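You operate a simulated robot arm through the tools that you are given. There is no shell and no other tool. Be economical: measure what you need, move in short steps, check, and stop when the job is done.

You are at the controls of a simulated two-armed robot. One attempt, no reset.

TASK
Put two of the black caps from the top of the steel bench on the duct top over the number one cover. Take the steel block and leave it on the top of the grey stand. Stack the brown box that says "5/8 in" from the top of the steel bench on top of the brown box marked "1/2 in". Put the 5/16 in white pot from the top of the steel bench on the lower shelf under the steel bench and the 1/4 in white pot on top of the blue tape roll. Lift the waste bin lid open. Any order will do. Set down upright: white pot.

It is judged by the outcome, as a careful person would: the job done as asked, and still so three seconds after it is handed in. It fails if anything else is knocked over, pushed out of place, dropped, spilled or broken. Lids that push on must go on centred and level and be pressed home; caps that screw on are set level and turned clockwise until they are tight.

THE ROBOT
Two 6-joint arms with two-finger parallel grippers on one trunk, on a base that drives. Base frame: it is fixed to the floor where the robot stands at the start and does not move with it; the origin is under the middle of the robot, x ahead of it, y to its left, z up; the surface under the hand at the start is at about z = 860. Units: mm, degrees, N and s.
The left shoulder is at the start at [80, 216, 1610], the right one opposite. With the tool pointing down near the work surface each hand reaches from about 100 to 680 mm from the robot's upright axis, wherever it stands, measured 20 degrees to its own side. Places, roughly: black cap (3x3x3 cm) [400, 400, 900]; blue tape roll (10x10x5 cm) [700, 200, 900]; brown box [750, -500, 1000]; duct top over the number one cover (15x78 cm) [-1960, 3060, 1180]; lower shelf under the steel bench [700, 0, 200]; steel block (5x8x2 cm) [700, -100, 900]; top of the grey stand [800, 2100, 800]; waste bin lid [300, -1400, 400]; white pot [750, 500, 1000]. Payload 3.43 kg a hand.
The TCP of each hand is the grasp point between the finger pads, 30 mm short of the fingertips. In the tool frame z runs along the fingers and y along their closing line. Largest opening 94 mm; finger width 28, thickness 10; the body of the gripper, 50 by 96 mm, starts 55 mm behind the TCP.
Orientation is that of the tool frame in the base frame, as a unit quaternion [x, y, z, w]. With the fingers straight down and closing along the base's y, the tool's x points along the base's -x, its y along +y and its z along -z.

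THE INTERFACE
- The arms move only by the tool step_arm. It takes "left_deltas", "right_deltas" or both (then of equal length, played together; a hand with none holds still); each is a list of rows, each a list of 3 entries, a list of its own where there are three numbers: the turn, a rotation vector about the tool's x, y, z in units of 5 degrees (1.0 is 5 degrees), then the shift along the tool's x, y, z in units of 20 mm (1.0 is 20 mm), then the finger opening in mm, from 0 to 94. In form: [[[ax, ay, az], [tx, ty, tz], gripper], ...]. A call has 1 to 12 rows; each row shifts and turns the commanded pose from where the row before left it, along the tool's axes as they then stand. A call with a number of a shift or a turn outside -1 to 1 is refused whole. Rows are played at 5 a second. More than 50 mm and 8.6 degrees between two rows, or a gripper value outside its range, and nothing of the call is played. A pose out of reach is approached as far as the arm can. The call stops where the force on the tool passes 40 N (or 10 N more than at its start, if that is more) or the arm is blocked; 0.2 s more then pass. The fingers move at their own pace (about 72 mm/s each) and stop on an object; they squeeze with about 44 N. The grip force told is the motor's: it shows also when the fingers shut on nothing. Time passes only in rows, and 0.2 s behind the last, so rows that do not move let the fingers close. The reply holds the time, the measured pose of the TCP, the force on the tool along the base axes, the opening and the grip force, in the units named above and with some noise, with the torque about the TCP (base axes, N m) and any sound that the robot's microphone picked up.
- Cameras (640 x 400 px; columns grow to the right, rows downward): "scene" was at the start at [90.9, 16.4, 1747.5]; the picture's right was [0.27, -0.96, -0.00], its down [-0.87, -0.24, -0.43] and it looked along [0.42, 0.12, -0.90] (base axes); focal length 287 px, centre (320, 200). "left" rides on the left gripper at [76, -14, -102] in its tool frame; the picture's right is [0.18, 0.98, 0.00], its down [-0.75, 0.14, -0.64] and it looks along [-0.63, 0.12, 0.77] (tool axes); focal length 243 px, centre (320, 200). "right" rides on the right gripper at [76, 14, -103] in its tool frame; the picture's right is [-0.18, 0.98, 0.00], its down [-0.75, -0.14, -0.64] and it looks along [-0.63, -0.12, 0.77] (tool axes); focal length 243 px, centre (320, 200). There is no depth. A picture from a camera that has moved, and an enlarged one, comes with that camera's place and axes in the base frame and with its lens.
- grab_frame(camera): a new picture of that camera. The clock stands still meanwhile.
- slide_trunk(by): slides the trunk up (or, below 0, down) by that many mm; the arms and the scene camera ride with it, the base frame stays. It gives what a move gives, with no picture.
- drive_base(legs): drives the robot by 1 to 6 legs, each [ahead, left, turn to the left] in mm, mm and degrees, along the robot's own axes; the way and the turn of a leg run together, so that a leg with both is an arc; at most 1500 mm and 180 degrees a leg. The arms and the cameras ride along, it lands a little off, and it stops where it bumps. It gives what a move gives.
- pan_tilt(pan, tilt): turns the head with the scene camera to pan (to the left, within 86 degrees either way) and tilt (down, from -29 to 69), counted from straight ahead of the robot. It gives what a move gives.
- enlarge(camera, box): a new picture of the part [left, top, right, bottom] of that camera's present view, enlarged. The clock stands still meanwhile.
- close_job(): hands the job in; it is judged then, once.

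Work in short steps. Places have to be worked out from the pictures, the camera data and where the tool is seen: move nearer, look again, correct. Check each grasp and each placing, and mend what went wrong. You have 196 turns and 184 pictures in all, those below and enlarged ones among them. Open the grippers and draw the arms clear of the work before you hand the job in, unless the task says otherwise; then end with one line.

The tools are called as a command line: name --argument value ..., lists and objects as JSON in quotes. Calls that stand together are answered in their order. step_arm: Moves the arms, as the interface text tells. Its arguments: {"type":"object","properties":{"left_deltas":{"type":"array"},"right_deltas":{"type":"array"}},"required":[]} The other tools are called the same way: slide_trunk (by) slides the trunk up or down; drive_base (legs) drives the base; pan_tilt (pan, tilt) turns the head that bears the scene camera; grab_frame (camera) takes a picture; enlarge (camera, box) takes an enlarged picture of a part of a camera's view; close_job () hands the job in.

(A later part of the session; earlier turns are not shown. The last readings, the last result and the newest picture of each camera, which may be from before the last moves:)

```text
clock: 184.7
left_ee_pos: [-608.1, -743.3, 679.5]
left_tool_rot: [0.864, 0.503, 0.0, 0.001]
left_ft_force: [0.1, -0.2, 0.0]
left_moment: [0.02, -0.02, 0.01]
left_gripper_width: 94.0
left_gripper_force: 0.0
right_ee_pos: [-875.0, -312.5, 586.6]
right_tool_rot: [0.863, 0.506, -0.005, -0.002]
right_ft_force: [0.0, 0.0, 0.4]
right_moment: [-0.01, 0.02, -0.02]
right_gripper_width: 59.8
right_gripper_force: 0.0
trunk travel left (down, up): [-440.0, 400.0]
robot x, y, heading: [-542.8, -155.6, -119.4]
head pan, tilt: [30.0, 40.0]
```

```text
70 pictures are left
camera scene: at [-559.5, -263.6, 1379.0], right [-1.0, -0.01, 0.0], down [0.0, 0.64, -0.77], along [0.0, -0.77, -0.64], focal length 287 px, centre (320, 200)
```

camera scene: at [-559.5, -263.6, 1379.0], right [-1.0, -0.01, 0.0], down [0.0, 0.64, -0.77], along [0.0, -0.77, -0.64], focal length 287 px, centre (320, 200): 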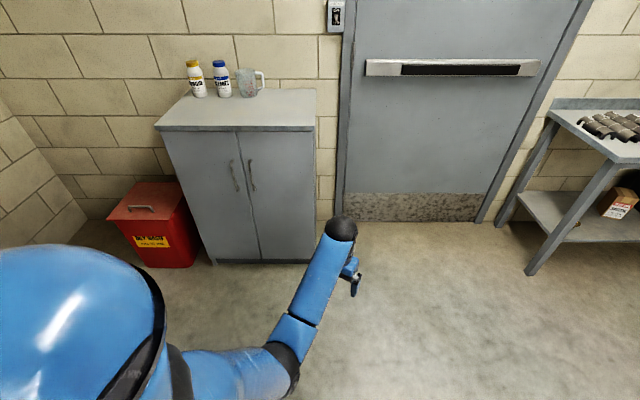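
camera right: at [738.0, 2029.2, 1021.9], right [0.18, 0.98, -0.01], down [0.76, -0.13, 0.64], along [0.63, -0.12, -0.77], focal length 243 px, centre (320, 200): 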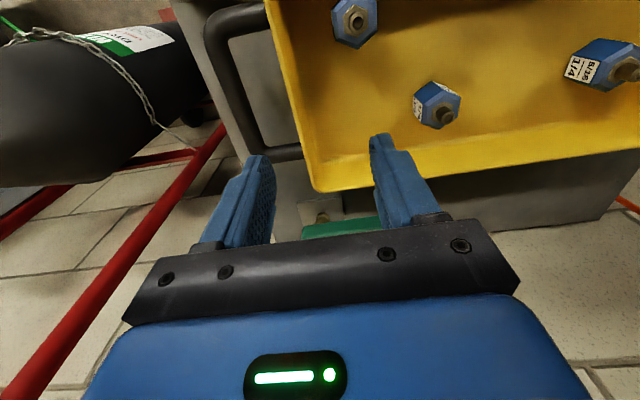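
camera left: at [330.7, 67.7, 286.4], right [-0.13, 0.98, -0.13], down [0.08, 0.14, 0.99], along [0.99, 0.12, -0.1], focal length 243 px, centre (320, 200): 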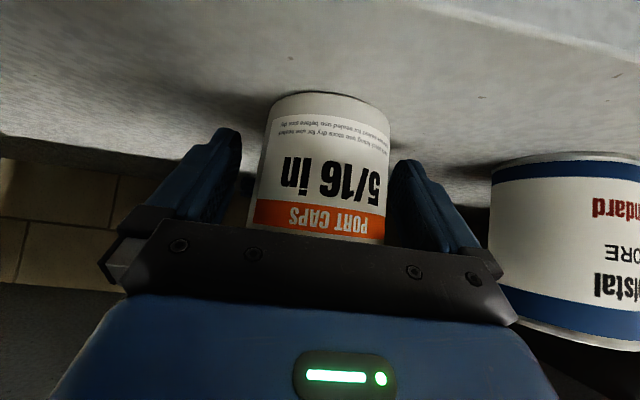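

Before driving near the cabinet and bin, I draw the left hand in and to the left.

step_arm --left_deltas '[[[0, 0, 0], [0.5, 0.5, 1], 94], [[0, 0, 0], [1, 0.5, 1], 94], [[0, 0, 0], [1, 0.5, 0.5], 94], [[0, 0, 0], [1, 0.5, 0.5], 94], [[0, 0, 0], [1, 0.5, 0], 94], [[0, 0, 0], [1, 0.5, 0], 94], [[0, 0, 0], [1, 0.5, 0], 94], [[0, 0, 0], [1, 0.5, 0], 94], [[0, 0, 0], [1, 0.5, 0], 94], [[0, 0, 0], [1, 0.5, 0], 94], [[0, 0, 0], [1, 0.5, 0], 94]]'

drive_base --legs '[[555, 593, 0], [-148, 261, 0]]'

pan_tilt --pan 60 --tilt 60

grab_frame --camera "scene"

```text
clock: 187.1
left_ee_pos: [-408.5, -613.7, 618.4]
left_tool_rot: [0.864, 0.503, -0.002, 0.001]
left_ft_force: [0.3, -0.2, -0.8]
left_moment: [0.02, -0.02, 0.01]
left_gripper_width: 94.1
left_gripper_force: 0.0
right_ee_pos: [-875.2, -312.7, 586.9]
right_tool_rot: [0.862, 0.507, -0.005, 0.0]
right_ft_force: [0.3, -0.5, -0.3]
right_moment: [0.02, -0.02, -0.01]
right_gripper_width: 60.1
right_gripper_force: 0.1
trunk travel left (down, up): [-440.0, 400.0]
robot x, y, heading: [-548.9, -150.5, -119.7]
head pan, tilt: [30.0, 40.0]
```

```text
clock: 190.4
left_ee_pos: [-226.2, -1195.0, 619.2]
left_tool_rot: [0.863, 0.505, 0.002, -0.009]
left_ft_force: [0.0, 1.1, -0.6]
left_moment: [0.01, 0.01, 0.04]
left_gripper_width: 93.9
left_gripper_force: 0.0
right_ee_pos: [-690.7, -904.3, 587.1]
right_tool_rot: [0.861, 0.508, -0.005, -0.002]
right_ft_force: [-0.3, -0.2, -0.2]
right_moment: [-0.01, -0.01, 0.0]
right_gripper_width: 60.0
right_gripper_force: 0.1
trunk travel left (down, up): [-440.0, 400.0]
robot x, y, heading: [-364.0, -741.5, -119.3]
head pan, tilt: [30.0, 40.0]
stopped in leg 1: the force on the tool passed its limit at 222 N (the readings are from after the stop); the commanded pose is now the measured one
```

```text
clock: 191.3
left_ee_pos: [-225.2, -1193.6, 618.9]
left_tool_rot: [0.863, 0.505, 0.002, -0.01]
left_ft_force: [-0.9, 2.8, -1.3]
left_moment: [-0.13, -0.07, 0.03]
left_gripper_width: 94.1
left_gripper_force: 0.1
right_ee_pos: [-690.8, -903.6, 587.3]
right_tool_rot: [0.861, 0.509, -0.005, -0.001]
right_ft_force: [-0.5, 0.3, 0.2]
right_moment: [0.01, 0.02, 0.01]
right_gripper_width: 59.8
right_gripper_force: 0.0
trunk travel left (down, up): [-440.0, 400.0]
robot x, y, heading: [-360.2, -743.9, -119.1]
head pan, tilt: [60.0, 60.0]
```

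```text
69 pictures are left
camera scene: at [-341.8, -825.6, 1352.3], right [-0.86, -0.51, 0.0], down [-0.44, 0.74, -0.5], along [0.26, -0.43, -0.87], focal length 287 px, centre (320, 200)
```

scene: 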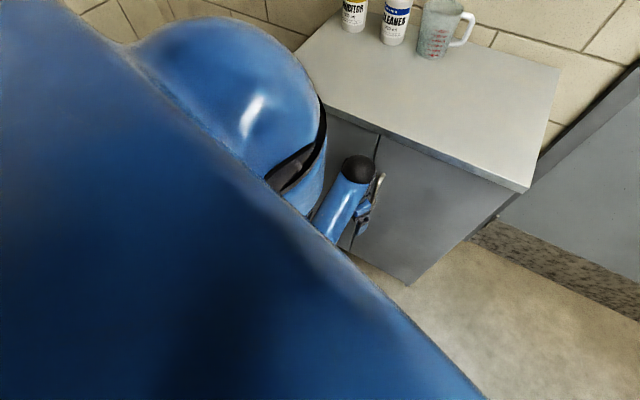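

The hand ran against the cabinet's door while driving; the bottles and jug on top still stand. I back straight off before going round along the open side, and check the cabinet from there.

drive_base --legs '[[-100, -56, 0], [-152, 271, 0]]'

pan_tilt --pan 15 --tilt 40

grab_frame --camera "scene"

```text
clock: 194.2
left_ee_pos: [86.2, -1081.0, 618.6]
left_tool_rot: [0.863, 0.506, 0.002, -0.01]
left_ft_force: [-0.2, 0.2, 0.2]
left_moment: [0.0, -0.01, 0.03]
left_gripper_width: 93.9
left_gripper_force: 0.0
right_ee_pos: [-379.2, -792.3, 588.0]
right_tool_rot: [0.86, 0.51, -0.005, -0.001]
right_ft_force: [0.2, -0.1, 0.6]
right_moment: [0.0, -0.01, 0.04]
right_gripper_width: 60.2
right_gripper_force: 0.0
trunk travel left (down, up): [-440.0, 400.0]
robot x, y, heading: [-48.3, -628.8, -119.3]
head pan, tilt: [60.0, 60.0]
```

```text
clock: 195.3
left_ee_pos: [86.7, -1082.0, 618.6]
left_tool_rot: [0.862, 0.507, 0.002, -0.01]
left_ft_force: [-0.1, -0.6, -0.2]
left_moment: [-0.01, -0.02, 0.02]
left_gripper_width: 94.1
left_gripper_force: 0.0
right_ee_pos: [-379.4, -791.6, 587.5]
right_tool_rot: [0.86, 0.51, -0.005, -0.001]
right_ft_force: [-0.1, -0.5, -0.2]
right_moment: [0.0, 0.01, 0.0]
right_gripper_width: 60.1
right_gripper_force: 0.1
trunk travel left (down, up): [-440.0, 400.0]
robot x, y, heading: [-46.8, -628.1, -118.9]
head pan, tilt: [15.0, 40.0]
```

```text
68 pictures are left
camera scene: at [-84.7, -737.7, 1379.0], right [-0.97, 0.24, 0.0], down [0.16, 0.62, -0.77], along [-0.19, -0.74, -0.64], focal length 287 px, centre (320, 200)
```

scene: 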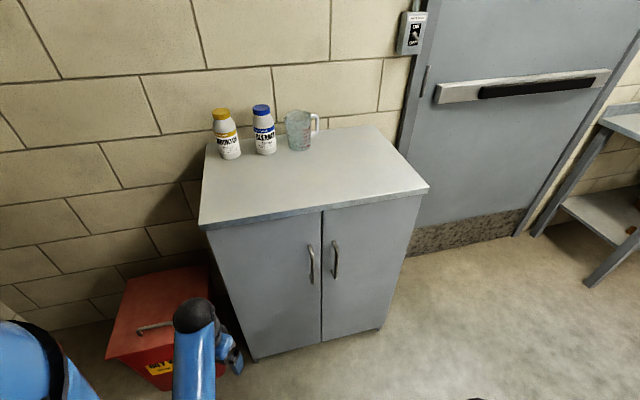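

The cabinet and its things are in place. I turn the left hand so that it closes across the handle bar, then drive to the bin.

step_arm --left_deltas '[[[0, 0, 1], [0, 0, 0], 60], [[0, 0, 1], [0, 0, 0], 60], [[0, 0, 1], [0, 0, 0], 60], [[0, 0, 1], [0, 0, 0], 60], [[0, 0, 1], [0, 0, 0], 60], [[0, 0, 1], [0, 0, 0], 60], [[0, 0, 1], [0, 0, 0], 60], [[0, 0, 1], [0, 0, 0], 60], [[0, 0, 1], [0, 0, 0], 60], [[0, 0, 1], [0, 0, 0], 60], [[0, 0, 1], [0, 0, 0], 60], [[0, 0, 1], [0, 0, 0], 60]]'

drive_base --legs '[[191, 331, 0]]'

pan_tilt --pan 50 --tilt 60

grab_frame --camera "scene"

grab_frame --camera "left"

```text
clock: 197.9
left_ee_pos: [87.3, -1081.7, 619.4]
left_tool_rot: [1.0, 0.007, -0.004, -0.01]
left_ft_force: [-0.1, 0.0, -0.2]
left_moment: [0.02, -0.02, -0.05]
left_gripper_width: 59.8
left_gripper_force: 0.1
right_ee_pos: [-379.4, -792.5, 588.6]
right_tool_rot: [0.86, 0.51, -0.005, -0.001]
right_ft_force: [0.2, -1.0, 0.3]
right_moment: [-0.02, -0.03, 0.04]
right_gripper_width: 60.2
right_gripper_force: 0.0
trunk travel left (down, up): [-440.0, 400.0]
robot x, y, heading: [-52.2, -630.2, -119.1]
head pan, tilt: [15.0, 40.0]
```

```text
clock: 200.4
left_ee_pos: [281.6, -1410.2, 619.1]
left_tool_rot: [1.0, 0.006, -0.003, -0.01]
left_ft_force: [-0.3, 0.3, -0.3]
left_moment: [-0.01, -0.02, 0.01]
left_gripper_width: 60.0
left_gripper_force: 0.0
right_ee_pos: [-183.7, -1120.9, 587.3]
right_tool_rot: [0.86, 0.51, -0.005, -0.001]
right_ft_force: [-0.3, 0.2, 0.3]
right_moment: [-0.01, 0.01, 0.03]
right_gripper_width: 60.2
right_gripper_force: 0.0
trunk travel left (down, up): [-440.0, 400.0]
robot x, y, heading: [144.1, -956.9, -118.9]
head pan, tilt: [15.0, 40.0]
```

```text
clock: 201.4
left_ee_pos: [279.8, -1409.7, 618.1]
left_tool_rot: [1.0, 0.006, -0.004, -0.011]
left_ft_force: [-0.5, -0.2, 0.1]
left_moment: [0.0, -0.01, 0.03]
left_gripper_width: 60.4
left_gripper_force: 0.0
right_ee_pos: [-185.5, -1120.3, 587.5]
right_tool_rot: [0.86, 0.51, -0.004, -0.001]
right_ft_force: [0.3, -0.4, 0.1]
right_moment: [-0.02, 0.02, 0.03]
right_gripper_width: 60.2
right_gripper_force: 0.0
trunk travel left (down, up): [-440.0, 400.0]
robot x, y, heading: [142.8, -960.7, -119.7]
head pan, tilt: [50.0, 60.0]
```

```text
67 pictures are left
camera scene: at [154.4, -1046.1, 1352.3], right [-0.94, -0.35, 0.0], down [-0.31, 0.81, -0.5], along [0.18, -0.47, -0.87], focal length 287 px, centre (320, 200)
```

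scene: 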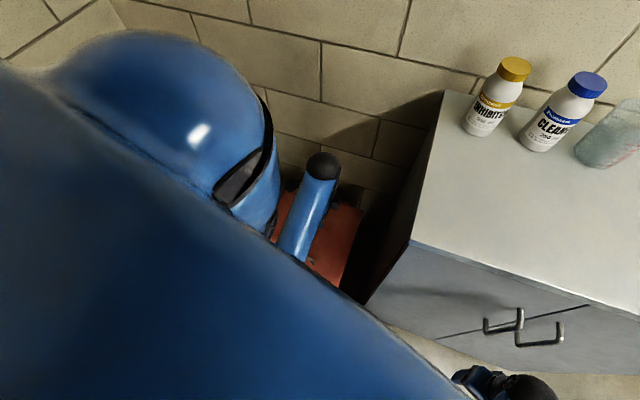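

```text
66 pictures are left
camera left: at [358.5, -1398.8, 721.1], right [0.2, -0.98, -0.02], down [-0.75, -0.16, 0.64], along [-0.63, -0.11, -0.76], focal length 243 px, centre (320, 200)
```

left: 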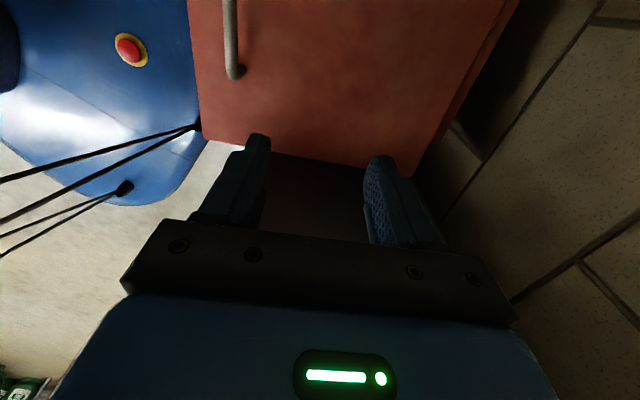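

The wrist view puts the handle bar at y about -1312, x about 275–395. I move above its middle and partway down.

step_arm --left_deltas '[[[0, 0, 0], [0.55, -0.98, 0], 60], [[0, 0, 0], [0.55, -0.98, 0], 60], [[0, 0, 0], [0.55, -0.98, 0], 60], [[0, 0, 0], [0.55, -0.98, 0], 60], [[0, 0, 0], [0.55, -0.98, 0], 60], [[0, 0, 0], [0, 0, 1], 60], [[0, 0, 0], [0, 0, 1], 60], [[0, 0, 0], [0, 0, 1], 60], [[0, 0, 0], [0, 0, 1], 60]]'

grab_frame --camera "left"

```text
clock: 202.7
left_ee_pos: [312.8, -1384.6, 640.5]
left_tool_rot: [0.996, -0.071, 0.008, 0.057]
left_ft_force: [-0.2, 0.3, -0.8]
left_moment: [0.0, -0.01, 0.03]
left_gripper_width: 60.0
left_gripper_force: 0.1
right_ee_pos: [-183.8, -1122.0, 585.3]
right_tool_rot: [0.861, 0.509, -0.004, -0.001]
right_ft_force: [-0.3, 0.2, -0.7]
right_moment: [-0.01, 0.01, -0.02]
right_gripper_width: 60.1
right_gripper_force: 0.1
trunk travel left (down, up): [-440.0, 400.0]
robot x, y, heading: [147.7, -959.4, -119.3]
head pan, tilt: [50.0, 60.0]
stopped in row 6 (left hand): the arm was blocked; the commanded pose is now the measured one
```

```text
65 pictures are left
camera left: at [389.3, -1371.8, 742.1], right [0.04, -0.99, 0.12], down [-0.77, 0.04, 0.64], along [-0.64, -0.12, -0.76], focal length 243 px, centre (320, 200)
```

left: 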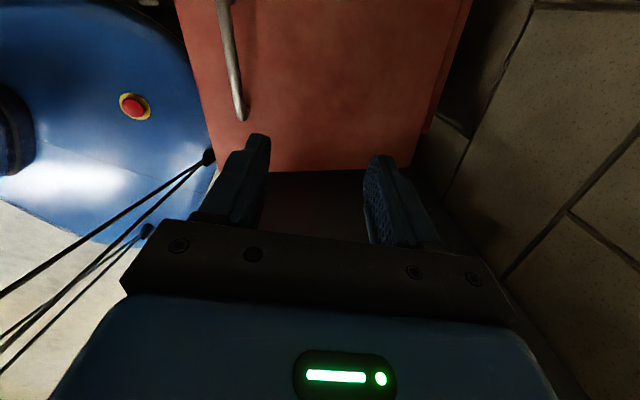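

The arm is folded too tightly here. I back the base off and turn to -90 degrees for a better posture.

drive_base --legs '[[-78, -85, 0], [0, 0, 29.5]]'

step_arm --left_deltas '[[[0, 0, 1], [0, 0, 0.5], 60], [[0, 0, 1], [0, 0, 0.5], 60], [[0, 0, 1], [0, 0, 0.5], 60], [[0, 0, 1], [0, 0, 0.5], 60], [[0, 0, 0.5], [0, 0, 0.5], 60]]'

grab_frame --camera "left"

```text
clock: 205.4
left_ee_pos: [465.5, -1138.4, 644.0]
left_tool_rot: [0.981, 0.186, 0.023, 0.057]
left_ft_force: [0.4, -0.7, -0.3]
left_moment: [0.01, 0.0, 0.01]
left_gripper_width: 59.7
left_gripper_force: 0.0
right_ee_pos: [-98.5, -1151.2, 588.7]
right_tool_rot: [0.702, 0.712, -0.005, 0.0]
right_ft_force: [-0.4, -0.4, 0.4]
right_moment: [-0.01, -0.01, 0.01]
right_gripper_width: 60.2
right_gripper_force: 0.0
trunk travel left (down, up): [-440.0, 400.0]
robot x, y, heading: [109.6, -847.9, -90.1]
head pan, tilt: [50.0, 60.0]
```

```text
clock: 206.6
left_ee_pos: [472.6, -1150.9, 595.9]
left_tool_rot: [0.998, -0.01, 0.038, 0.056]
left_ft_force: [-0.3, -0.2, -0.1]
left_moment: [-0.02, 0.04, 0.0]
left_gripper_width: 60.0
left_gripper_force: 0.0
right_ee_pos: [-96.7, -1151.1, 587.5]
right_tool_rot: [0.703, 0.711, -0.004, 0.0]
right_ft_force: [0.1, 0.5, -0.2]
right_moment: [0.02, 0.01, 0.01]
right_gripper_width: 59.8
right_gripper_force: 0.0
trunk travel left (down, up): [-440.0, 400.0]
robot x, y, heading: [106.3, -849.2, -90.0]
head pan, tilt: [50.0, 60.0]
```

```text
64 pictures are left
camera left: at [542.3, -1127.5, 702.3], right [0.16, -0.98, 0.12], down [-0.8, -0.05, 0.59], along [-0.57, -0.19, -0.8], focal length 243 px, centre (320, 200)
```

left: 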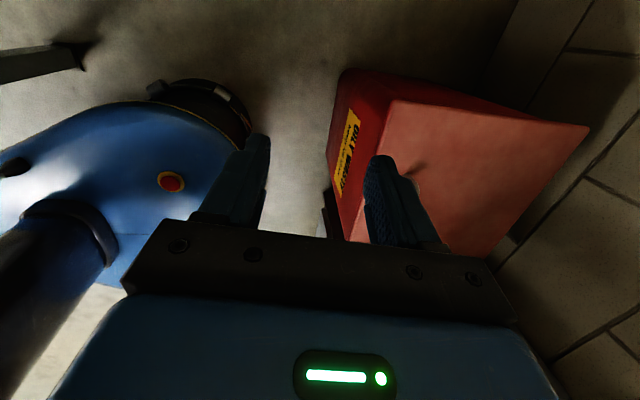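

I level the hand and move it over the handle at about (330, -1312).

step_arm --left_deltas '[[[0.64, -0.43, 0], [0, 0, 0], 60], [[0.64, -0.43, 0], [0, 0, 0], 60], [[0, 0, 0], [-0.89, 1, 0.2], 60], [[0, 0, 0], [-0.89, 1, 0.2], 60], [[0, 0, 0], [-0.89, 1, 0.2], 60], [[0, 0, 0], [-0.89, 1, 0.2], 60], [[0, 0, 0], [-0.89, 1, 0.2], 60], [[0, 0, 0], [-0.89, 1, 0.2], 60], [[0, 0, 0], [-0.89, 1, 0.2], 60], [[0, 0, 0], [-0.89, 1, 0.2], 60]]'

grab_frame --camera "left"

```text
clock: 208.8
left_ee_pos: [323.6, -1300.8, 560.0]
left_tool_rot: [1.0, -0.01, -0.002, -0.005]
left_ft_force: [0.1, -0.2, -0.5]
left_moment: [0.03, -0.03, -0.01]
left_gripper_width: 60.1
left_gripper_force: 0.0
right_ee_pos: [-98.1, -1152.2, 586.6]
right_tool_rot: [0.703, 0.711, -0.005, -0.001]
right_ft_force: [-0.5, 1.0, 0.1]
right_moment: [0.02, -0.02, -0.02]
right_gripper_width: 59.9
right_gripper_force: 0.1
trunk travel left (down, up): [-440.0, 400.0]
robot x, y, heading: [110.5, -849.2, -89.8]
head pan, tilt: [50.0, 60.0]
```

```text
63 pictures are left
camera left: at [400.4, -1290.7, 662.5], right [0.17, -0.99, -0.01], down [-0.75, -0.13, 0.64], along [-0.64, -0.1, -0.76], focal length 243 px, centre (320, 200)
```

left: 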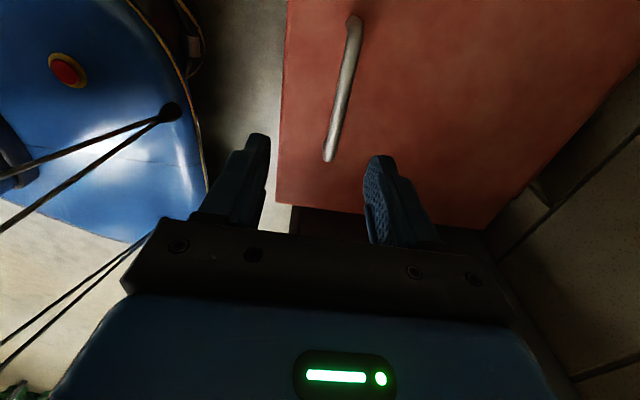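

The bar runs from about (273, -1321) to (388, -1319) at z about 430. I shift 19 mm onto it, go down to TCP 446 and close.

step_arm --left_deltas '[[[0, 0, 0], [0.3, 0.95, 0], 60], [[0, 0, 0], [0, 0, 1], 60], [[0, 0, 0], [0, 0, 1], 60], [[0, 0, 0], [0, 0, 1], 60], [[0, 0, 0], [0, 0, 1], 60], [[0, 0, 0], [0, 0, 1], 60]]'

grab_frame --camera "left"

```text
clock: 210.2
left_ee_pos: [328.6, -1317.7, 459.3]
left_tool_rot: [1.0, -0.01, -0.002, -0.005]
left_ft_force: [0.6, 0.7, 0.4]
left_moment: [0.01, -0.01, 0.02]
left_gripper_width: 60.1
left_gripper_force: 0.0
right_ee_pos: [-98.0, -1152.3, 585.9]
right_tool_rot: [0.703, 0.712, -0.005, 0.0]
right_ft_force: [-0.4, -0.3, 0.2]
right_moment: [0.02, -0.03, 0.02]
right_gripper_width: 60.1
right_gripper_force: 0.0
trunk travel left (down, up): [-440.0, 400.0]
robot x, y, heading: [109.5, -846.9, -89.7]
head pan, tilt: [50.0, 60.0]
```

```text
62 pictures are left
camera left: at [406.3, -1308.8, 562.9], right [0.16, -0.99, -0.01], down [-0.75, -0.13, 0.64], along [-0.64, -0.1, -0.76], focal length 243 px, centre (320, 200)
```

left: 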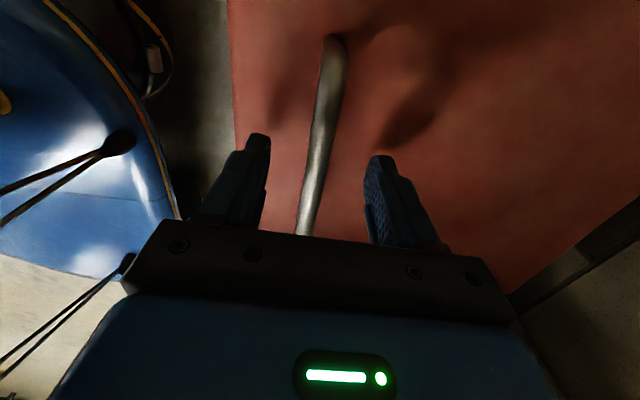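

The bar lies between the fingers. I go down 16 mm more and close on it.

step_arm --left_deltas '[[[0, 0, 0], [0, 0, 0.5], 60], [[0, 0, 0], [0, 0, 0.3], 60], [[0, 0, 0], [0, 0, 0], 0], [[0, 0, 0], [0, 0, 0], 0], [[0, 0, 0], [0, 0, 0], 0]]'

grab_frame --camera "left"

```text
clock: 211.4
left_ee_pos: [327.8, -1316.7, 446.1]
left_tool_rot: [1.0, -0.008, -0.003, -0.007]
left_ft_force: [-1.1, 16.3, 19.9]
left_moment: [-0.3, -0.03, 0.81]
left_gripper_width: 16.2
left_gripper_force: 43.8
right_ee_pos: [-98.8, -1150.3, 589.3]
right_tool_rot: [0.702, 0.712, -0.006, 0.001]
right_ft_force: [0.1, -0.6, 0.1]
right_moment: [0.0, 0.0, -0.02]
right_gripper_width: 60.2
right_gripper_force: 0.1
trunk travel left (down, up): [-440.0, 400.0]
robot x, y, heading: [103.7, -846.3, -89.4]
head pan, tilt: [50.0, 60.0]
```

```text
61 pictures are left
camera left: at [406.2, -1305.7, 548.2], right [0.17, -0.99, -0.01], down [-0.75, -0.14, 0.64], along [-0.64, -0.1, -0.76], focal length 243 px, centre (320, 200)
```

left: 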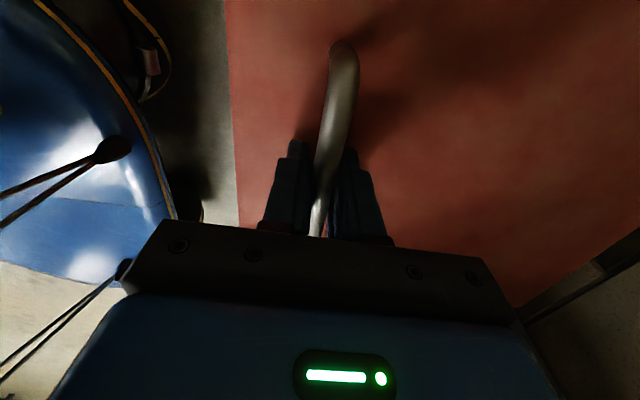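

The bar is gripped (16 mm). I lift it along the arc about the hinge, first about 15 degrees.

step_arm --left_deltas '[[[0, 0, 0], [0, 0.02, -0.6], 0], [[0, 0, 0], [0, 0.1, -0.8], 0], [[0, 0, 0], [0, 0.2, -0.8], 0], [[0, 0, 0], [0, 0.28, -0.6], 0], [[0, 0, 0], [0, 0.3, -0.5], 0]]'

grab_frame --camera "left"

```text
clock: 212.6
left_ee_pos: [329.1, -1337.7, 512.2]
left_tool_rot: [1.0, -0.01, -0.002, -0.005]
left_ft_force: [-1.1, 15.6, 0.0]
left_moment: [0.44, 0.13, 0.92]
left_gripper_width: 16.2
left_gripper_force: 44.0
right_ee_pos: [-96.8, -1151.3, 588.3]
right_tool_rot: [0.703, 0.712, -0.004, 0.0]
right_ft_force: [-0.7, -0.2, 0.4]
right_moment: [-0.03, 0.02, -0.01]
right_gripper_width: 60.0
right_gripper_force: 0.0
trunk travel left (down, up): [-440.0, 400.0]
robot x, y, heading: [107.1, -850.6, -89.9]
head pan, tilt: [50.0, 60.0]
```

```text
60 pictures are left
camera left: at [406.4, -1327.3, 613.9], right [0.17, -0.99, -0.01], down [-0.75, -0.13, 0.64], along [-0.64, -0.1, -0.76], focal length 243 px, centre (320, 200)
```

left: 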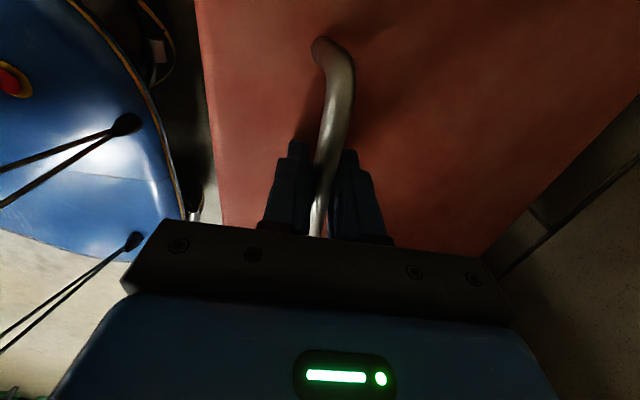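

The lid follows. I go on to about 30 degrees by the arm.

step_arm --left_deltas '[[[0, 0, 0], [0, 0.3, -0.8], 0], [[0, 0, 0], [0, 0.35, -0.75], 0], [[0, 0, 0], [0, 0.38, -0.7], 0], [[0, 0, 0], [0, 0.42, -0.7], 0]]'

drive_base --legs '[[45, 0, 0]]'

slide_trunk --by 45

grab_frame --camera "left"

```text
clock: 213.6
left_ee_pos: [329.8, -1368.4, 569.8]
left_tool_rot: [1.0, -0.009, -0.003, -0.005]
left_ft_force: [3.3, 8.8, 2.0]
left_moment: [0.04, -0.11, 1.01]
left_gripper_width: 16.5
left_gripper_force: 43.9
right_ee_pos: [-97.3, -1150.1, 587.9]
right_tool_rot: [0.703, 0.711, -0.006, 0.001]
right_ft_force: [-0.4, 0.6, 0.3]
right_moment: [-0.02, 0.02, 0.02]
right_gripper_width: 60.2
right_gripper_force: 0.0
trunk travel left (down, up): [-440.0, 400.0]
robot x, y, heading: [106.6, -846.9, -89.8]
head pan, tilt: [50.0, 60.0]
```

```text
clock: 214.5
left_ee_pos: [329.1, -1410.4, 570.6]
left_tool_rot: [1.0, -0.01, -0.003, -0.003]
left_ft_force: [7.9, 15.6, 13.8]
left_moment: [0.2, 0.08, 0.9]
left_gripper_width: 16.4
left_gripper_force: 44.1
right_ee_pos: [-98.4, -1193.7, 588.6]
right_tool_rot: [0.703, 0.711, -0.005, 0.0]
right_ft_force: [0.0, 0.9, -0.2]
right_moment: [0.02, 0.0, 0.0]
right_gripper_width: 60.0
right_gripper_force: 0.0
trunk travel left (down, up): [-440.0, 400.0]
robot x, y, heading: [107.9, -895.6, -89.9]
head pan, tilt: [50.0, 60.0]
```

```text
clock: 215.3
left_ee_pos: [329.3, -1412.2, 614.8]
left_tool_rot: [1.0, -0.01, -0.002, -0.003]
left_ft_force: [-1.0, 1.8, -1.9]
left_moment: [0.03, -0.56, 1.0]
left_gripper_width: 16.1
left_gripper_force: 44.1
right_ee_pos: [-98.7, -1195.2, 633.7]
right_tool_rot: [0.702, 0.712, -0.005, 0.0]
right_ft_force: [-0.2, 1.1, 0.1]
right_moment: [-0.04, 0.0, 0.02]
right_gripper_width: 60.0
right_gripper_force: 0.1
trunk travel left (down, up): [-485.0, 355.0]
robot x, y, heading: [107.9, -891.3, -89.8]
head pan, tilt: [50.0, 60.0]
```

```text
59 pictures are left
camera left: at [406.2, -1401.9, 717.6], right [0.17, -0.99, -0.01], down [-0.75, -0.13, 0.64], along [-0.64, -0.1, -0.76], focal length 243 px, centre (320, 200)
```

left: 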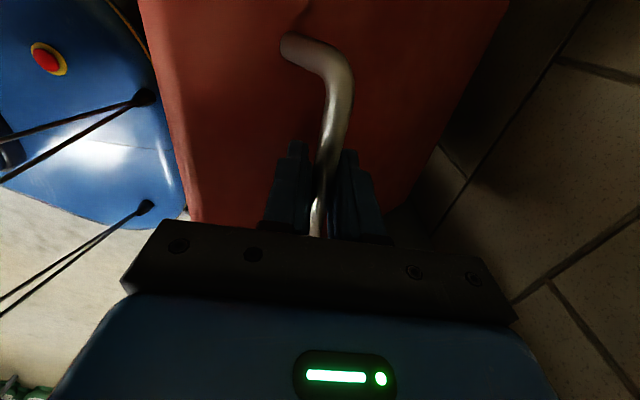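

The lid is at about 45 degrees with small forces. I go on to about 60.

step_arm --left_deltas '[[[0, 0, 0], [0, 0.6, -0.55], 0], [[0, 0, 0], [0, 0.7, -0.5], 0], [[0, 0, 0], [0, 0.8, -0.5], 0], [[0, 0, 0], [0, 0.85, -0.4], 0]]'

grab_frame --camera "left"

```text
clock: 216.3
left_ee_pos: [328.9, -1471.9, 652.5]
left_tool_rot: [1.0, -0.009, -0.003, -0.006]
left_ft_force: [4.2, -0.6, -8.9]
left_moment: [0.15, -0.72, 0.94]
left_gripper_width: 16.6
left_gripper_force: 43.7
right_ee_pos: [-98.3, -1196.5, 633.7]
right_tool_rot: [0.703, 0.712, -0.004, 0.0]
right_ft_force: [0.1, -0.1, 0.5]
right_moment: [-0.02, 0.0, -0.01]
right_gripper_width: 59.8
right_gripper_force: 0.0
trunk travel left (down, up): [-485.0, 355.0]
robot x, y, heading: [110.6, -893.3, -89.9]
head pan, tilt: [50.0, 60.0]
```

```text
58 pictures are left
camera left: at [406.2, -1461.8, 754.7], right [0.17, -0.99, -0.01], down [-0.75, -0.14, 0.64], along [-0.64, -0.1, -0.76], focal length 243 px, centre (320, 200)
```

left: 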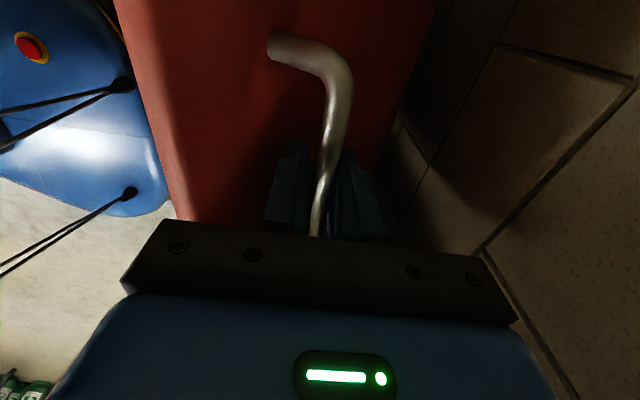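

At about 60 degrees now. I drive 25 mm nearer while lifting on to about 75.

drive_base --legs '[[22, 0, 0]]'

slide_trunk --by 14

step_arm --left_deltas '[[[0, 0, 0], [0, 0.7, -0.15], 0], [[0, 0, 0], [0, 0.7, -0.15], 0], [[0, 0, 0], [0, 0.7, -0.1], 0]]'

grab_frame --camera "left"

```text
clock: 217.3
left_ee_pos: [328.8, -1497.7, 663.4]
left_tool_rot: [1.0, -0.006, -0.002, 0.002]
left_ft_force: [-3.9, 7.7, 12.1]
left_moment: [0.24, -0.26, 1.09]
left_gripper_width: 16.2
left_gripper_force: 44.8
right_ee_pos: [-97.5, -1218.0, 632.5]
right_tool_rot: [0.702, 0.712, -0.005, 0.001]
right_ft_force: [-0.3, -1.7, -0.3]
right_moment: [0.02, 0.01, 0.01]
right_gripper_width: 59.8
right_gripper_force: 0.1
trunk travel left (down, up): [-485.0, 355.0]
robot x, y, heading: [103.8, -916.5, -89.9]
head pan, tilt: [50.0, 60.0]
stopped in leg 1: the force on the tool passed its limit at 45 N (the readings are from after the stop); the commanded pose is now the measured one
```

```text
clock: 218.0
left_ee_pos: [328.3, -1498.8, 670.0]
left_tool_rot: [1.0, -0.009, -0.003, -0.002]
left_ft_force: [-8.9, -4.8, -24.9]
left_moment: [-0.04, 0.96, 1.14]
left_gripper_width: 11.7
left_gripper_force: 44.3
right_ee_pos: [-97.5, -1219.8, 645.7]
right_tool_rot: [0.703, 0.711, -0.004, -0.002]
right_ft_force: [-0.2, 0.8, -0.1]
right_moment: [0.01, 0.01, -0.01]
right_gripper_width: 59.9
right_gripper_force: 0.1
trunk travel left (down, up): [-499.0, 341.0]
robot x, y, heading: [106.5, -914.7, -89.8]
head pan, tilt: [50.0, 60.0]
```

```text
clock: 218.8
left_ee_pos: [328.0, -1541.5, 679.6]
left_tool_rot: [1.0, -0.008, -0.002, -0.002]
left_ft_force: [-6.0, 0.5, -25.8]
left_moment: [0.08, -0.62, 1.07]
left_gripper_width: 11.5
left_gripper_force: 43.8
right_ee_pos: [-98.1, -1220.3, 645.5]
right_tool_rot: [0.702, 0.712, -0.004, -0.001]
right_ft_force: [-0.5, -0.6, -0.4]
right_moment: [0.01, 0.03, -0.01]
right_gripper_width: 59.8
right_gripper_force: 0.1
trunk travel left (down, up): [-499.0, 341.0]
robot x, y, heading: [106.7, -917.5, -90.0]
head pan, tilt: [50.0, 60.0]
```

```text
57 pictures are left
camera left: at [406.3, -1530.0, 781.6], right [0.17, -0.99, 0.0], down [-0.75, -0.13, 0.64], along [-0.64, -0.11, -0.76], focal length 243 px, centre (320, 200)
```

left: 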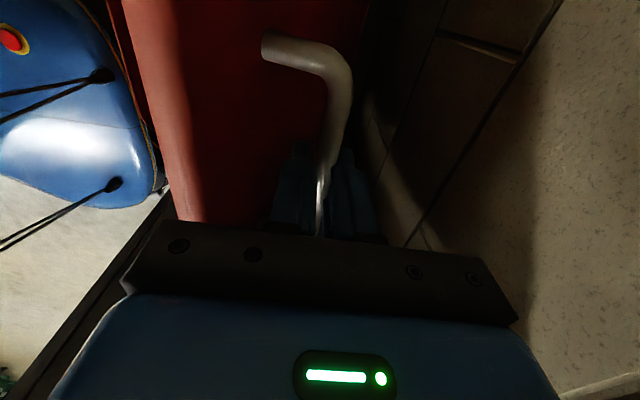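

At about 75 degrees; I am pulling up a little too much, so I lower 7 mm and push on toward the wall side.

step_arm --left_deltas '[[[0, 0, 0], [0, 0.1, 0.4], 0], [[0, 0, 0], [0, 0.7, 0], 0], [[0, 0, 0], [0, 0.7, 0], 0], [[0, 0, 0], [0, 0.7, 0], 0]]'

grab_frame --camera "left"

```text
clock: 219.8
left_ee_pos: [326.0, -1584.8, 679.6]
left_tool_rot: [1.0, -0.007, -0.002, 0.007]
left_ft_force: [-14.0, 1.1, 31.6]
left_moment: [0.04, 0.21, 1.19]
left_gripper_width: 11.7
left_gripper_force: 44.1
right_ee_pos: [-98.4, -1216.5, 648.0]
right_tool_rot: [0.703, 0.711, -0.005, 0.001]
right_ft_force: [-0.1, 0.4, 0.5]
right_moment: [-0.02, -0.01, -0.01]
right_gripper_width: 60.2
right_gripper_force: 0.1
trunk travel left (down, up): [-499.0, 341.0]
robot x, y, heading: [109.6, -914.1, -90.0]
head pan, tilt: [50.0, 60.0]
```

```text
56 pictures are left
camera left: at [402.9, -1572.4, 782.2], right [0.17, -0.99, 0.01], down [-0.75, -0.12, 0.65], along [-0.64, -0.12, -0.76], focal length 243 px, centre (320, 200)
```

left: 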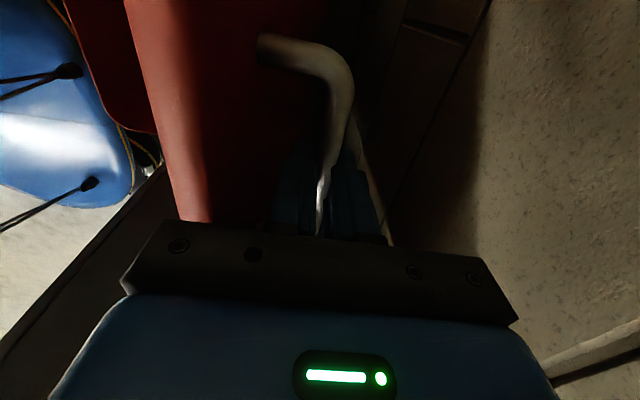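

The palm is meeting the lid's upper edge. I rise 8 mm, letting the bar slip in the pads, and push further back.

step_arm --left_deltas '[[[0, 0, 0], [0, 0.2, -0.3], 0], [[0, 0, 0], [0, 0.6, -0.2], 0], [[0, 0, 0], [0, 0.7, 0], 0], [[0, 0, 0], [0, 0.7, 0], 0]]'

grab_frame --camera "left"

```text
clock: 220.8
left_ee_pos: [330.3, -1617.2, 678.1]
left_tool_rot: [1.0, -0.007, -0.003, -0.004]
left_ft_force: [-5.7, 6.7, -29.3]
left_moment: [0.11, 0.04, 1.11]
left_gripper_width: 11.9
left_gripper_force: 44.1
left hand out of reach, approached as far as the arm can: row 4
right_ee_pos: [-97.5, -1220.3, 644.4]
right_tool_rot: [0.702, 0.712, -0.003, -0.002]
right_ft_force: [0.5, 0.7, 0.6]
right_moment: [-0.01, 0.02, 0.0]
right_gripper_width: 59.6
right_gripper_force: 0.1
trunk travel left (down, up): [-499.0, 341.0]
robot x, y, heading: [106.7, -914.6, -89.6]
head pan, tilt: [50.0, 60.0]
```

```text
55 pictures are left
camera left: at [406.4, -1607.5, 780.2], right [0.17, -0.99, -0.01], down [-0.75, -0.14, 0.64], along [-0.64, -0.1, -0.76], focal length 243 px, centre (320, 200)
```

left: 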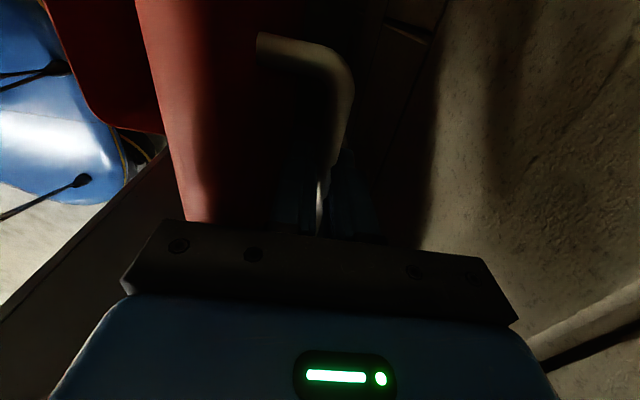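

The lid is about upright, a shade past vertical, and the arm is at its reach. I drive 22 mm forward to push it over further.

drive_base --legs '[[22, 0, 0]]'

step_arm --left_deltas '[[[0, 0, 0], [0, 0.4, 0.2], 0], [[0, 0, 0], [0, 0.4, 0.2], 0]]'

grab_frame --camera "left"

grab_frame --camera "scene"

```text
clock: 221.5
left_ee_pos: [327.5, -1619.5, 679.1]
left_tool_rot: [1.0, -0.005, -0.004, -0.005]
left_ft_force: [-0.8, 1.9, 0.2]
left_moment: [0.01, 0.11, 1.25]
left_gripper_width: 11.8
left_gripper_force: 44.3
right_ee_pos: [-98.5, -1225.3, 647.0]
right_tool_rot: [0.702, 0.712, -0.005, 0.0]
right_ft_force: [-0.3, -0.2, 0.9]
right_moment: [-0.02, -0.01, 0.0]
right_gripper_width: 60.1
right_gripper_force: 0.1
trunk travel left (down, up): [-499.0, 341.0]
robot x, y, heading: [107.9, -922.0, -89.7]
head pan, tilt: [50.0, 60.0]
stopped in leg 1: the force on the tool passed its limit at 41 N (the readings are from after the stop); the commanded pose is now the measured one
```

```text
clock: 222.1
left_ee_pos: [327.8, -1621.4, 676.7]
left_tool_rot: [1.0, -0.007, -0.003, -0.006]
left_ft_force: [-1.6, 0.0, 0.9]
left_moment: [0.01, 0.19, 1.27]
left_gripper_width: 11.7
left_gripper_force: 44.1
left hand out of reach, approached as far as the arm can: row 1, 2
right_ee_pos: [-97.9, -1224.1, 647.0]
right_tool_rot: [0.702, 0.712, -0.005, 0.0]
right_ft_force: [0.1, -0.3, 0.1]
right_moment: [-0.05, 0.0, 0.01]
right_gripper_width: 60.0
right_gripper_force: 0.0
trunk travel left (down, up): [-499.0, 341.0]
robot x, y, heading: [107.7, -918.6, -89.8]
head pan, tilt: [50.0, 60.0]
```

```text
54 pictures are left
camera left: at [404.4, -1609.9, 780.1], right [0.17, -0.99, -0.01], down [-0.75, -0.14, 0.64], along [-0.64, -0.1, -0.76], focal length 243 px, centre (320, 200)
```

left: 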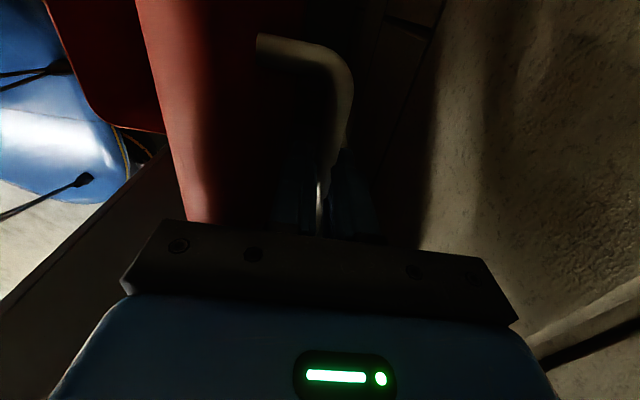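

```text
53 pictures are left
camera scene: at [160.6, -994.4, 1411.3], right [-0.64, -0.77, 0.0], down [-0.67, 0.55, -0.5], along [0.38, -0.32, -0.87], focal length 287 px, centre (320, 200)
```

scene: 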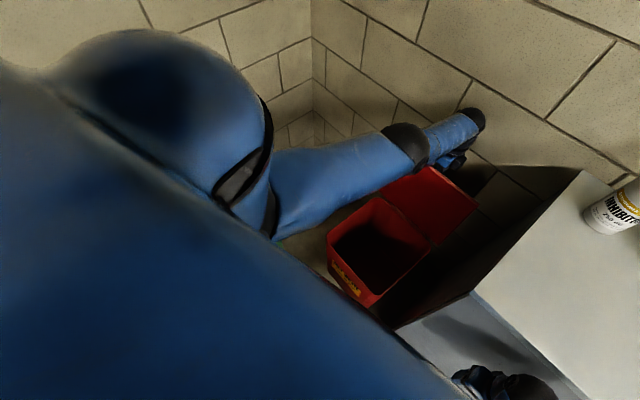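

The lid stands open at about 92 degrees with hardly any force on the hand. I open the fingers slightly, still around the bar, to see whether it stays by itself.

step_arm --left_deltas '[[[0, 0, 0], [0, 0, 0], 30], [[0, 0, 0], [0, 0, 0], 40], [[0, 0, 0], [0, 0, 0], 40], [[0, 0, 0], [0, 0, 0], 40], [[0, 0, 0], [0, 0, 0], 40]]'

enlarge --camera "left" --box '[120, 0, 440, 240]'

```text
clock: 223.3
left_ee_pos: [327.6, -1620.1, 677.9]
left_tool_rot: [1.0, -0.007, -0.002, -0.007]
left_ft_force: [-0.2, 0.0, 0.0]
left_moment: [0.0, 0.03, -0.01]
left_gripper_width: 39.9
left_gripper_force: 0.0
right_ee_pos: [-96.9, -1224.5, 647.2]
right_tool_rot: [0.702, 0.712, -0.005, 0.0]
right_ft_force: [-1.2, -0.2, -0.6]
right_moment: [-0.01, 0.07, -0.03]
right_gripper_width: 60.3
right_gripper_force: 0.1
trunk travel left (down, up): [-499.0, 341.0]
robot x, y, heading: [107.1, -921.6, -89.7]
head pan, tilt: [50.0, 60.0]
```

```text
1.67 times, centred on (280, 120) of left
camera zoom: at [404.5, -1609.9, 779.8], right [0.17, -0.99, -0.01], down [-0.75, -0.14, 0.64], along [-0.64, -0.1, -0.76], focal length 404 px, centre (387, 333)
```

zoom: 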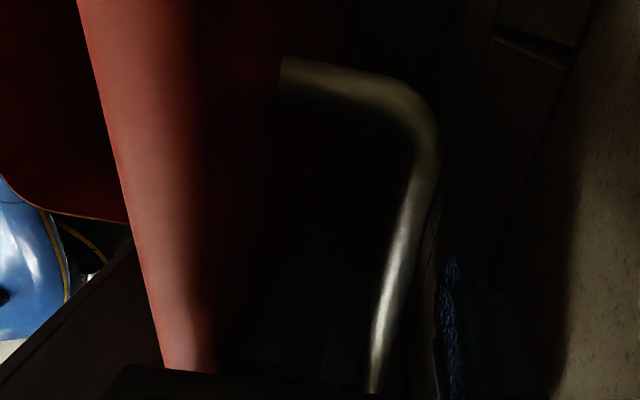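

No load on the fingers: the lid stays. I withdraw straight up and then back.

slide_trunk --by 110

grab_frame --camera "left"

grab_frame --camera "scene"

```text
clock: 224.7
left_ee_pos: [327.7, -1620.4, 787.3]
left_tool_rot: [1.0, -0.007, -0.003, -0.006]
left_ft_force: [-0.4, -0.3, -0.1]
left_moment: [0.0, 0.04, -0.01]
left_gripper_width: 39.9
left_gripper_force: 0.0
right_ee_pos: [-98.5, -1225.3, 756.9]
right_tool_rot: [0.702, 0.712, -0.004, -0.001]
right_ft_force: [0.0, 0.1, 0.1]
right_moment: [-0.01, -0.02, 0.01]
right_gripper_width: 60.0
right_gripper_force: 0.1
trunk travel left (down, up): [-609.0, 231.0]
robot x, y, heading: [108.3, -921.4, -89.6]
head pan, tilt: [50.0, 60.0]
```

```text
51 pictures are left
camera left: at [404.5, -1610.0, 889.6], right [0.17, -0.99, -0.01], down [-0.75, -0.14, 0.64], along [-0.64, -0.1, -0.76], focal length 243 px, centre (320, 200)
```

left: 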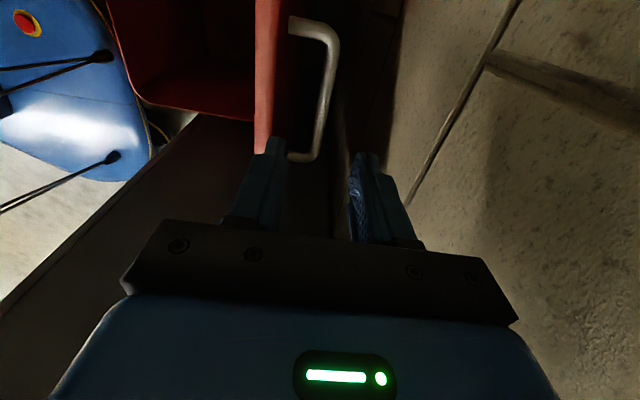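

```text
50 pictures are left
camera scene: at [160.9, -994.8, 1521.2], right [-0.64, -0.77, 0.0], down [-0.67, 0.55, -0.5], along [0.38, -0.32, -0.87], focal length 287 px, centre (320, 200)
```

scene: 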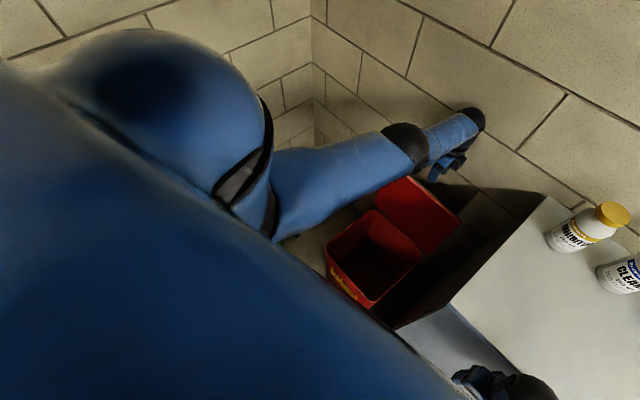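

The lid stays open. I raise the trunk fully, draw back from the bin diagonally, and check it from a distance.

slide_trunk --by 231

drive_base --legs '[[100, -20, 0], [-380, 230, 0]]'

```text
clock: 227.2
left_ee_pos: [326.3, -1620.4, 1018.9]
left_tool_rot: [1.0, -0.007, -0.002, -0.007]
left_ft_force: [0.0, -0.7, -0.5]
left_moment: [-0.03, 0.02, -0.02]
left_gripper_width: 39.6
left_gripper_force: 0.0
right_ee_pos: [-97.3, -1224.6, 987.3]
right_tool_rot: [0.702, 0.712, -0.004, 0.0]
right_ft_force: [-0.2, 0.3, 0.1]
right_moment: [0.02, 0.01, -0.01]
right_gripper_width: 60.0
right_gripper_force: 0.1
trunk travel left (down, up): [-840.0, 0.0]
robot x, y, heading: [108.7, -921.6, -89.9]
head pan, tilt: [50.0, 60.0]
```

```text
clock: 228.1
left_ee_pos: [321.3, -1637.6, 1023.7]
left_tool_rot: [1.0, 0.0, -0.002, -0.018]
left_ft_force: [3.9, 33.2, 18.5]
left_moment: [-4.43, 0.55, 0.29]
left_gripper_width: 40.2
left_gripper_force: 0.0
right_ee_pos: [-104.0, -1253.1, 989.5]
right_tool_rot: [0.701, 0.713, -0.007, 0.003]
right_ft_force: [-0.4, -0.1, 0.5]
right_moment: [-0.05, 0.01, 0.02]
right_gripper_width: 59.7
right_gripper_force: 0.1
trunk travel left (down, up): [-840.0, 0.0]
robot x, y, heading: [104.0, -956.4, -89.7]
head pan, tilt: [50.0, 60.0]
stopped in leg 1: the force on the tool passed its limit at 236 N (the readings are from after the stop); the commanded pose is now the measured one
```

I gave that leg the wrong sign and the hand met the wall. I back straight off now, then move right-diagonally away.

drive_base --legs '[[-60, 0, 0], [-230, -200, 0]]'

pan_tilt --pan 35 --tilt 45

grab_frame --camera "scene"

```text
clock: 230.7
left_ee_pos: [120.6, -1362.6, 1014.7]
left_tool_rot: [1.0, -0.002, -0.004, -0.022]
left_ft_force: [0.7, 0.4, -0.6]
left_moment: [-0.01, 0.02, -0.01]
left_gripper_width: 39.9
left_gripper_force: 0.1
right_ee_pos: [-303.2, -976.1, 986.0]
right_tool_rot: [0.701, 0.713, -0.005, -0.003]
right_ft_force: [0.7, -0.3, -0.2]
right_moment: [-0.02, 0.03, -0.03]
right_gripper_width: 59.9
right_gripper_force: 0.1
trunk travel left (down, up): [-840.0, 0.0]
robot x, y, heading: [-95.6, -670.3, -89.8]
head pan, tilt: [50.0, 60.0]
```

```text
clock: 231.5
left_ee_pos: [119.6, -1362.1, 1018.0]
left_tool_rot: [1.0, -0.002, -0.002, -0.021]
left_ft_force: [0.4, 0.2, 0.7]
left_moment: [-0.03, 0.0, 0.0]
left_gripper_width: 40.0
left_gripper_force: 0.0
right_ee_pos: [-304.1, -974.4, 986.9]
right_tool_rot: [0.702, 0.713, -0.005, -0.001]
right_ft_force: [-0.2, -0.7, 0.2]
right_moment: [-0.03, -0.02, 0.0]
right_gripper_width: 60.2
right_gripper_force: 0.0
trunk travel left (down, up): [-840.0, 0.0]
robot x, y, heading: [-95.7, -667.9, -89.6]
head pan, tilt: [35.0, 45.0]
```

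```text
49 pictures are left
camera scene: at [-50.8, -767.0, 1771.7], right [-0.81, -0.58, 0.0], down [-0.41, 0.58, -0.71], along [0.41, -0.58, -0.71], focal length 287 px, centre (320, 200)
```

scene: 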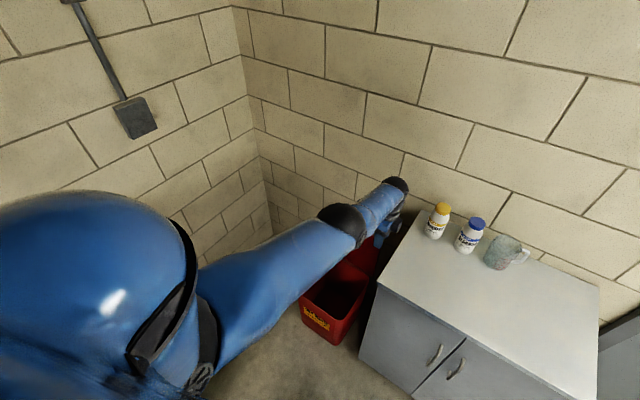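

The lid stands open and the bottles are undisturbed. I drive back into the aisle, turn to face the bench, and bring the left arm back to a normal posture.

drive_base --legs '[[-350, -250, 0], [0, 0, 90]]'

step_arm --left_deltas '[[[0, 0, -1], [0, -0.8, 0.5], 60], [[0, 0, -1], [0, -0.8, 0.5], 60], [[0, 0, -1], [0, -0.8, 0.5], 60], [[0, 0, -1], [0, -0.8, 0.5], 60], [[0, 0, -1], [0, -0.6, 0], 60], [[0, 0, -1], [0, -0.6, 0], 60], [[0, 0, -1], [0, -0.4, 0], 60], [[0, 0, -1], [0, 0, 0], 60], [[0, 0, -1], [0, 0, 0], 60], [[0, 0, -1], [0, 0, 0], 60], [[0, 0, -1], [0, 0, 0], 60], [[0, 0, -1], [0, 0, 0], 60]]'

```text
clock: 237.9
left_ee_pos: [342.4, -116.8, 1017.6]
left_tool_rot: [0.714, 0.7, -0.017, -0.013]
left_ft_force: [-1.0, -0.2, -0.3]
left_moment: [-0.03, -0.01, 0.01]
left_gripper_width: 39.9
left_gripper_force: 0.0
right_ee_pos: [-51.9, -533.9, 987.4]
right_tool_rot: [0.001, 1.0, -0.003, 0.003]
right_ft_force: [0.1, -0.5, -0.2]
right_moment: [-0.01, -0.02, 0.01]
right_gripper_width: 60.0
right_gripper_force: 0.1
trunk travel left (down, up): [-840.0, 0.0]
robot x, y, heading: [-353.5, -325.8, -0.6]
head pan, tilt: [35.0, 45.0]
```

```text
clock: 240.5
left_ee_pos: [247.9, -137.0, 981.7]
left_tool_rot: [0.267, 0.963, -0.009, -0.02]
left_ft_force: [0.4, 0.2, 0.3]
left_moment: [-0.03, -0.01, 0.01]
left_gripper_width: 59.9
left_gripper_force: 0.1
right_ee_pos: [-52.1, -533.9, 987.4]
right_tool_rot: [0.001, 1.0, -0.004, 0.003]
right_ft_force: [-0.7, -0.6, 0.2]
right_moment: [0.03, -0.01, -0.01]
right_gripper_width: 60.1
right_gripper_force: 0.1
trunk travel left (down, up): [-840.0, 0.0]
robot x, y, heading: [-353.3, -325.3, -0.6]
head pan, tilt: [35.0, 45.0]
```

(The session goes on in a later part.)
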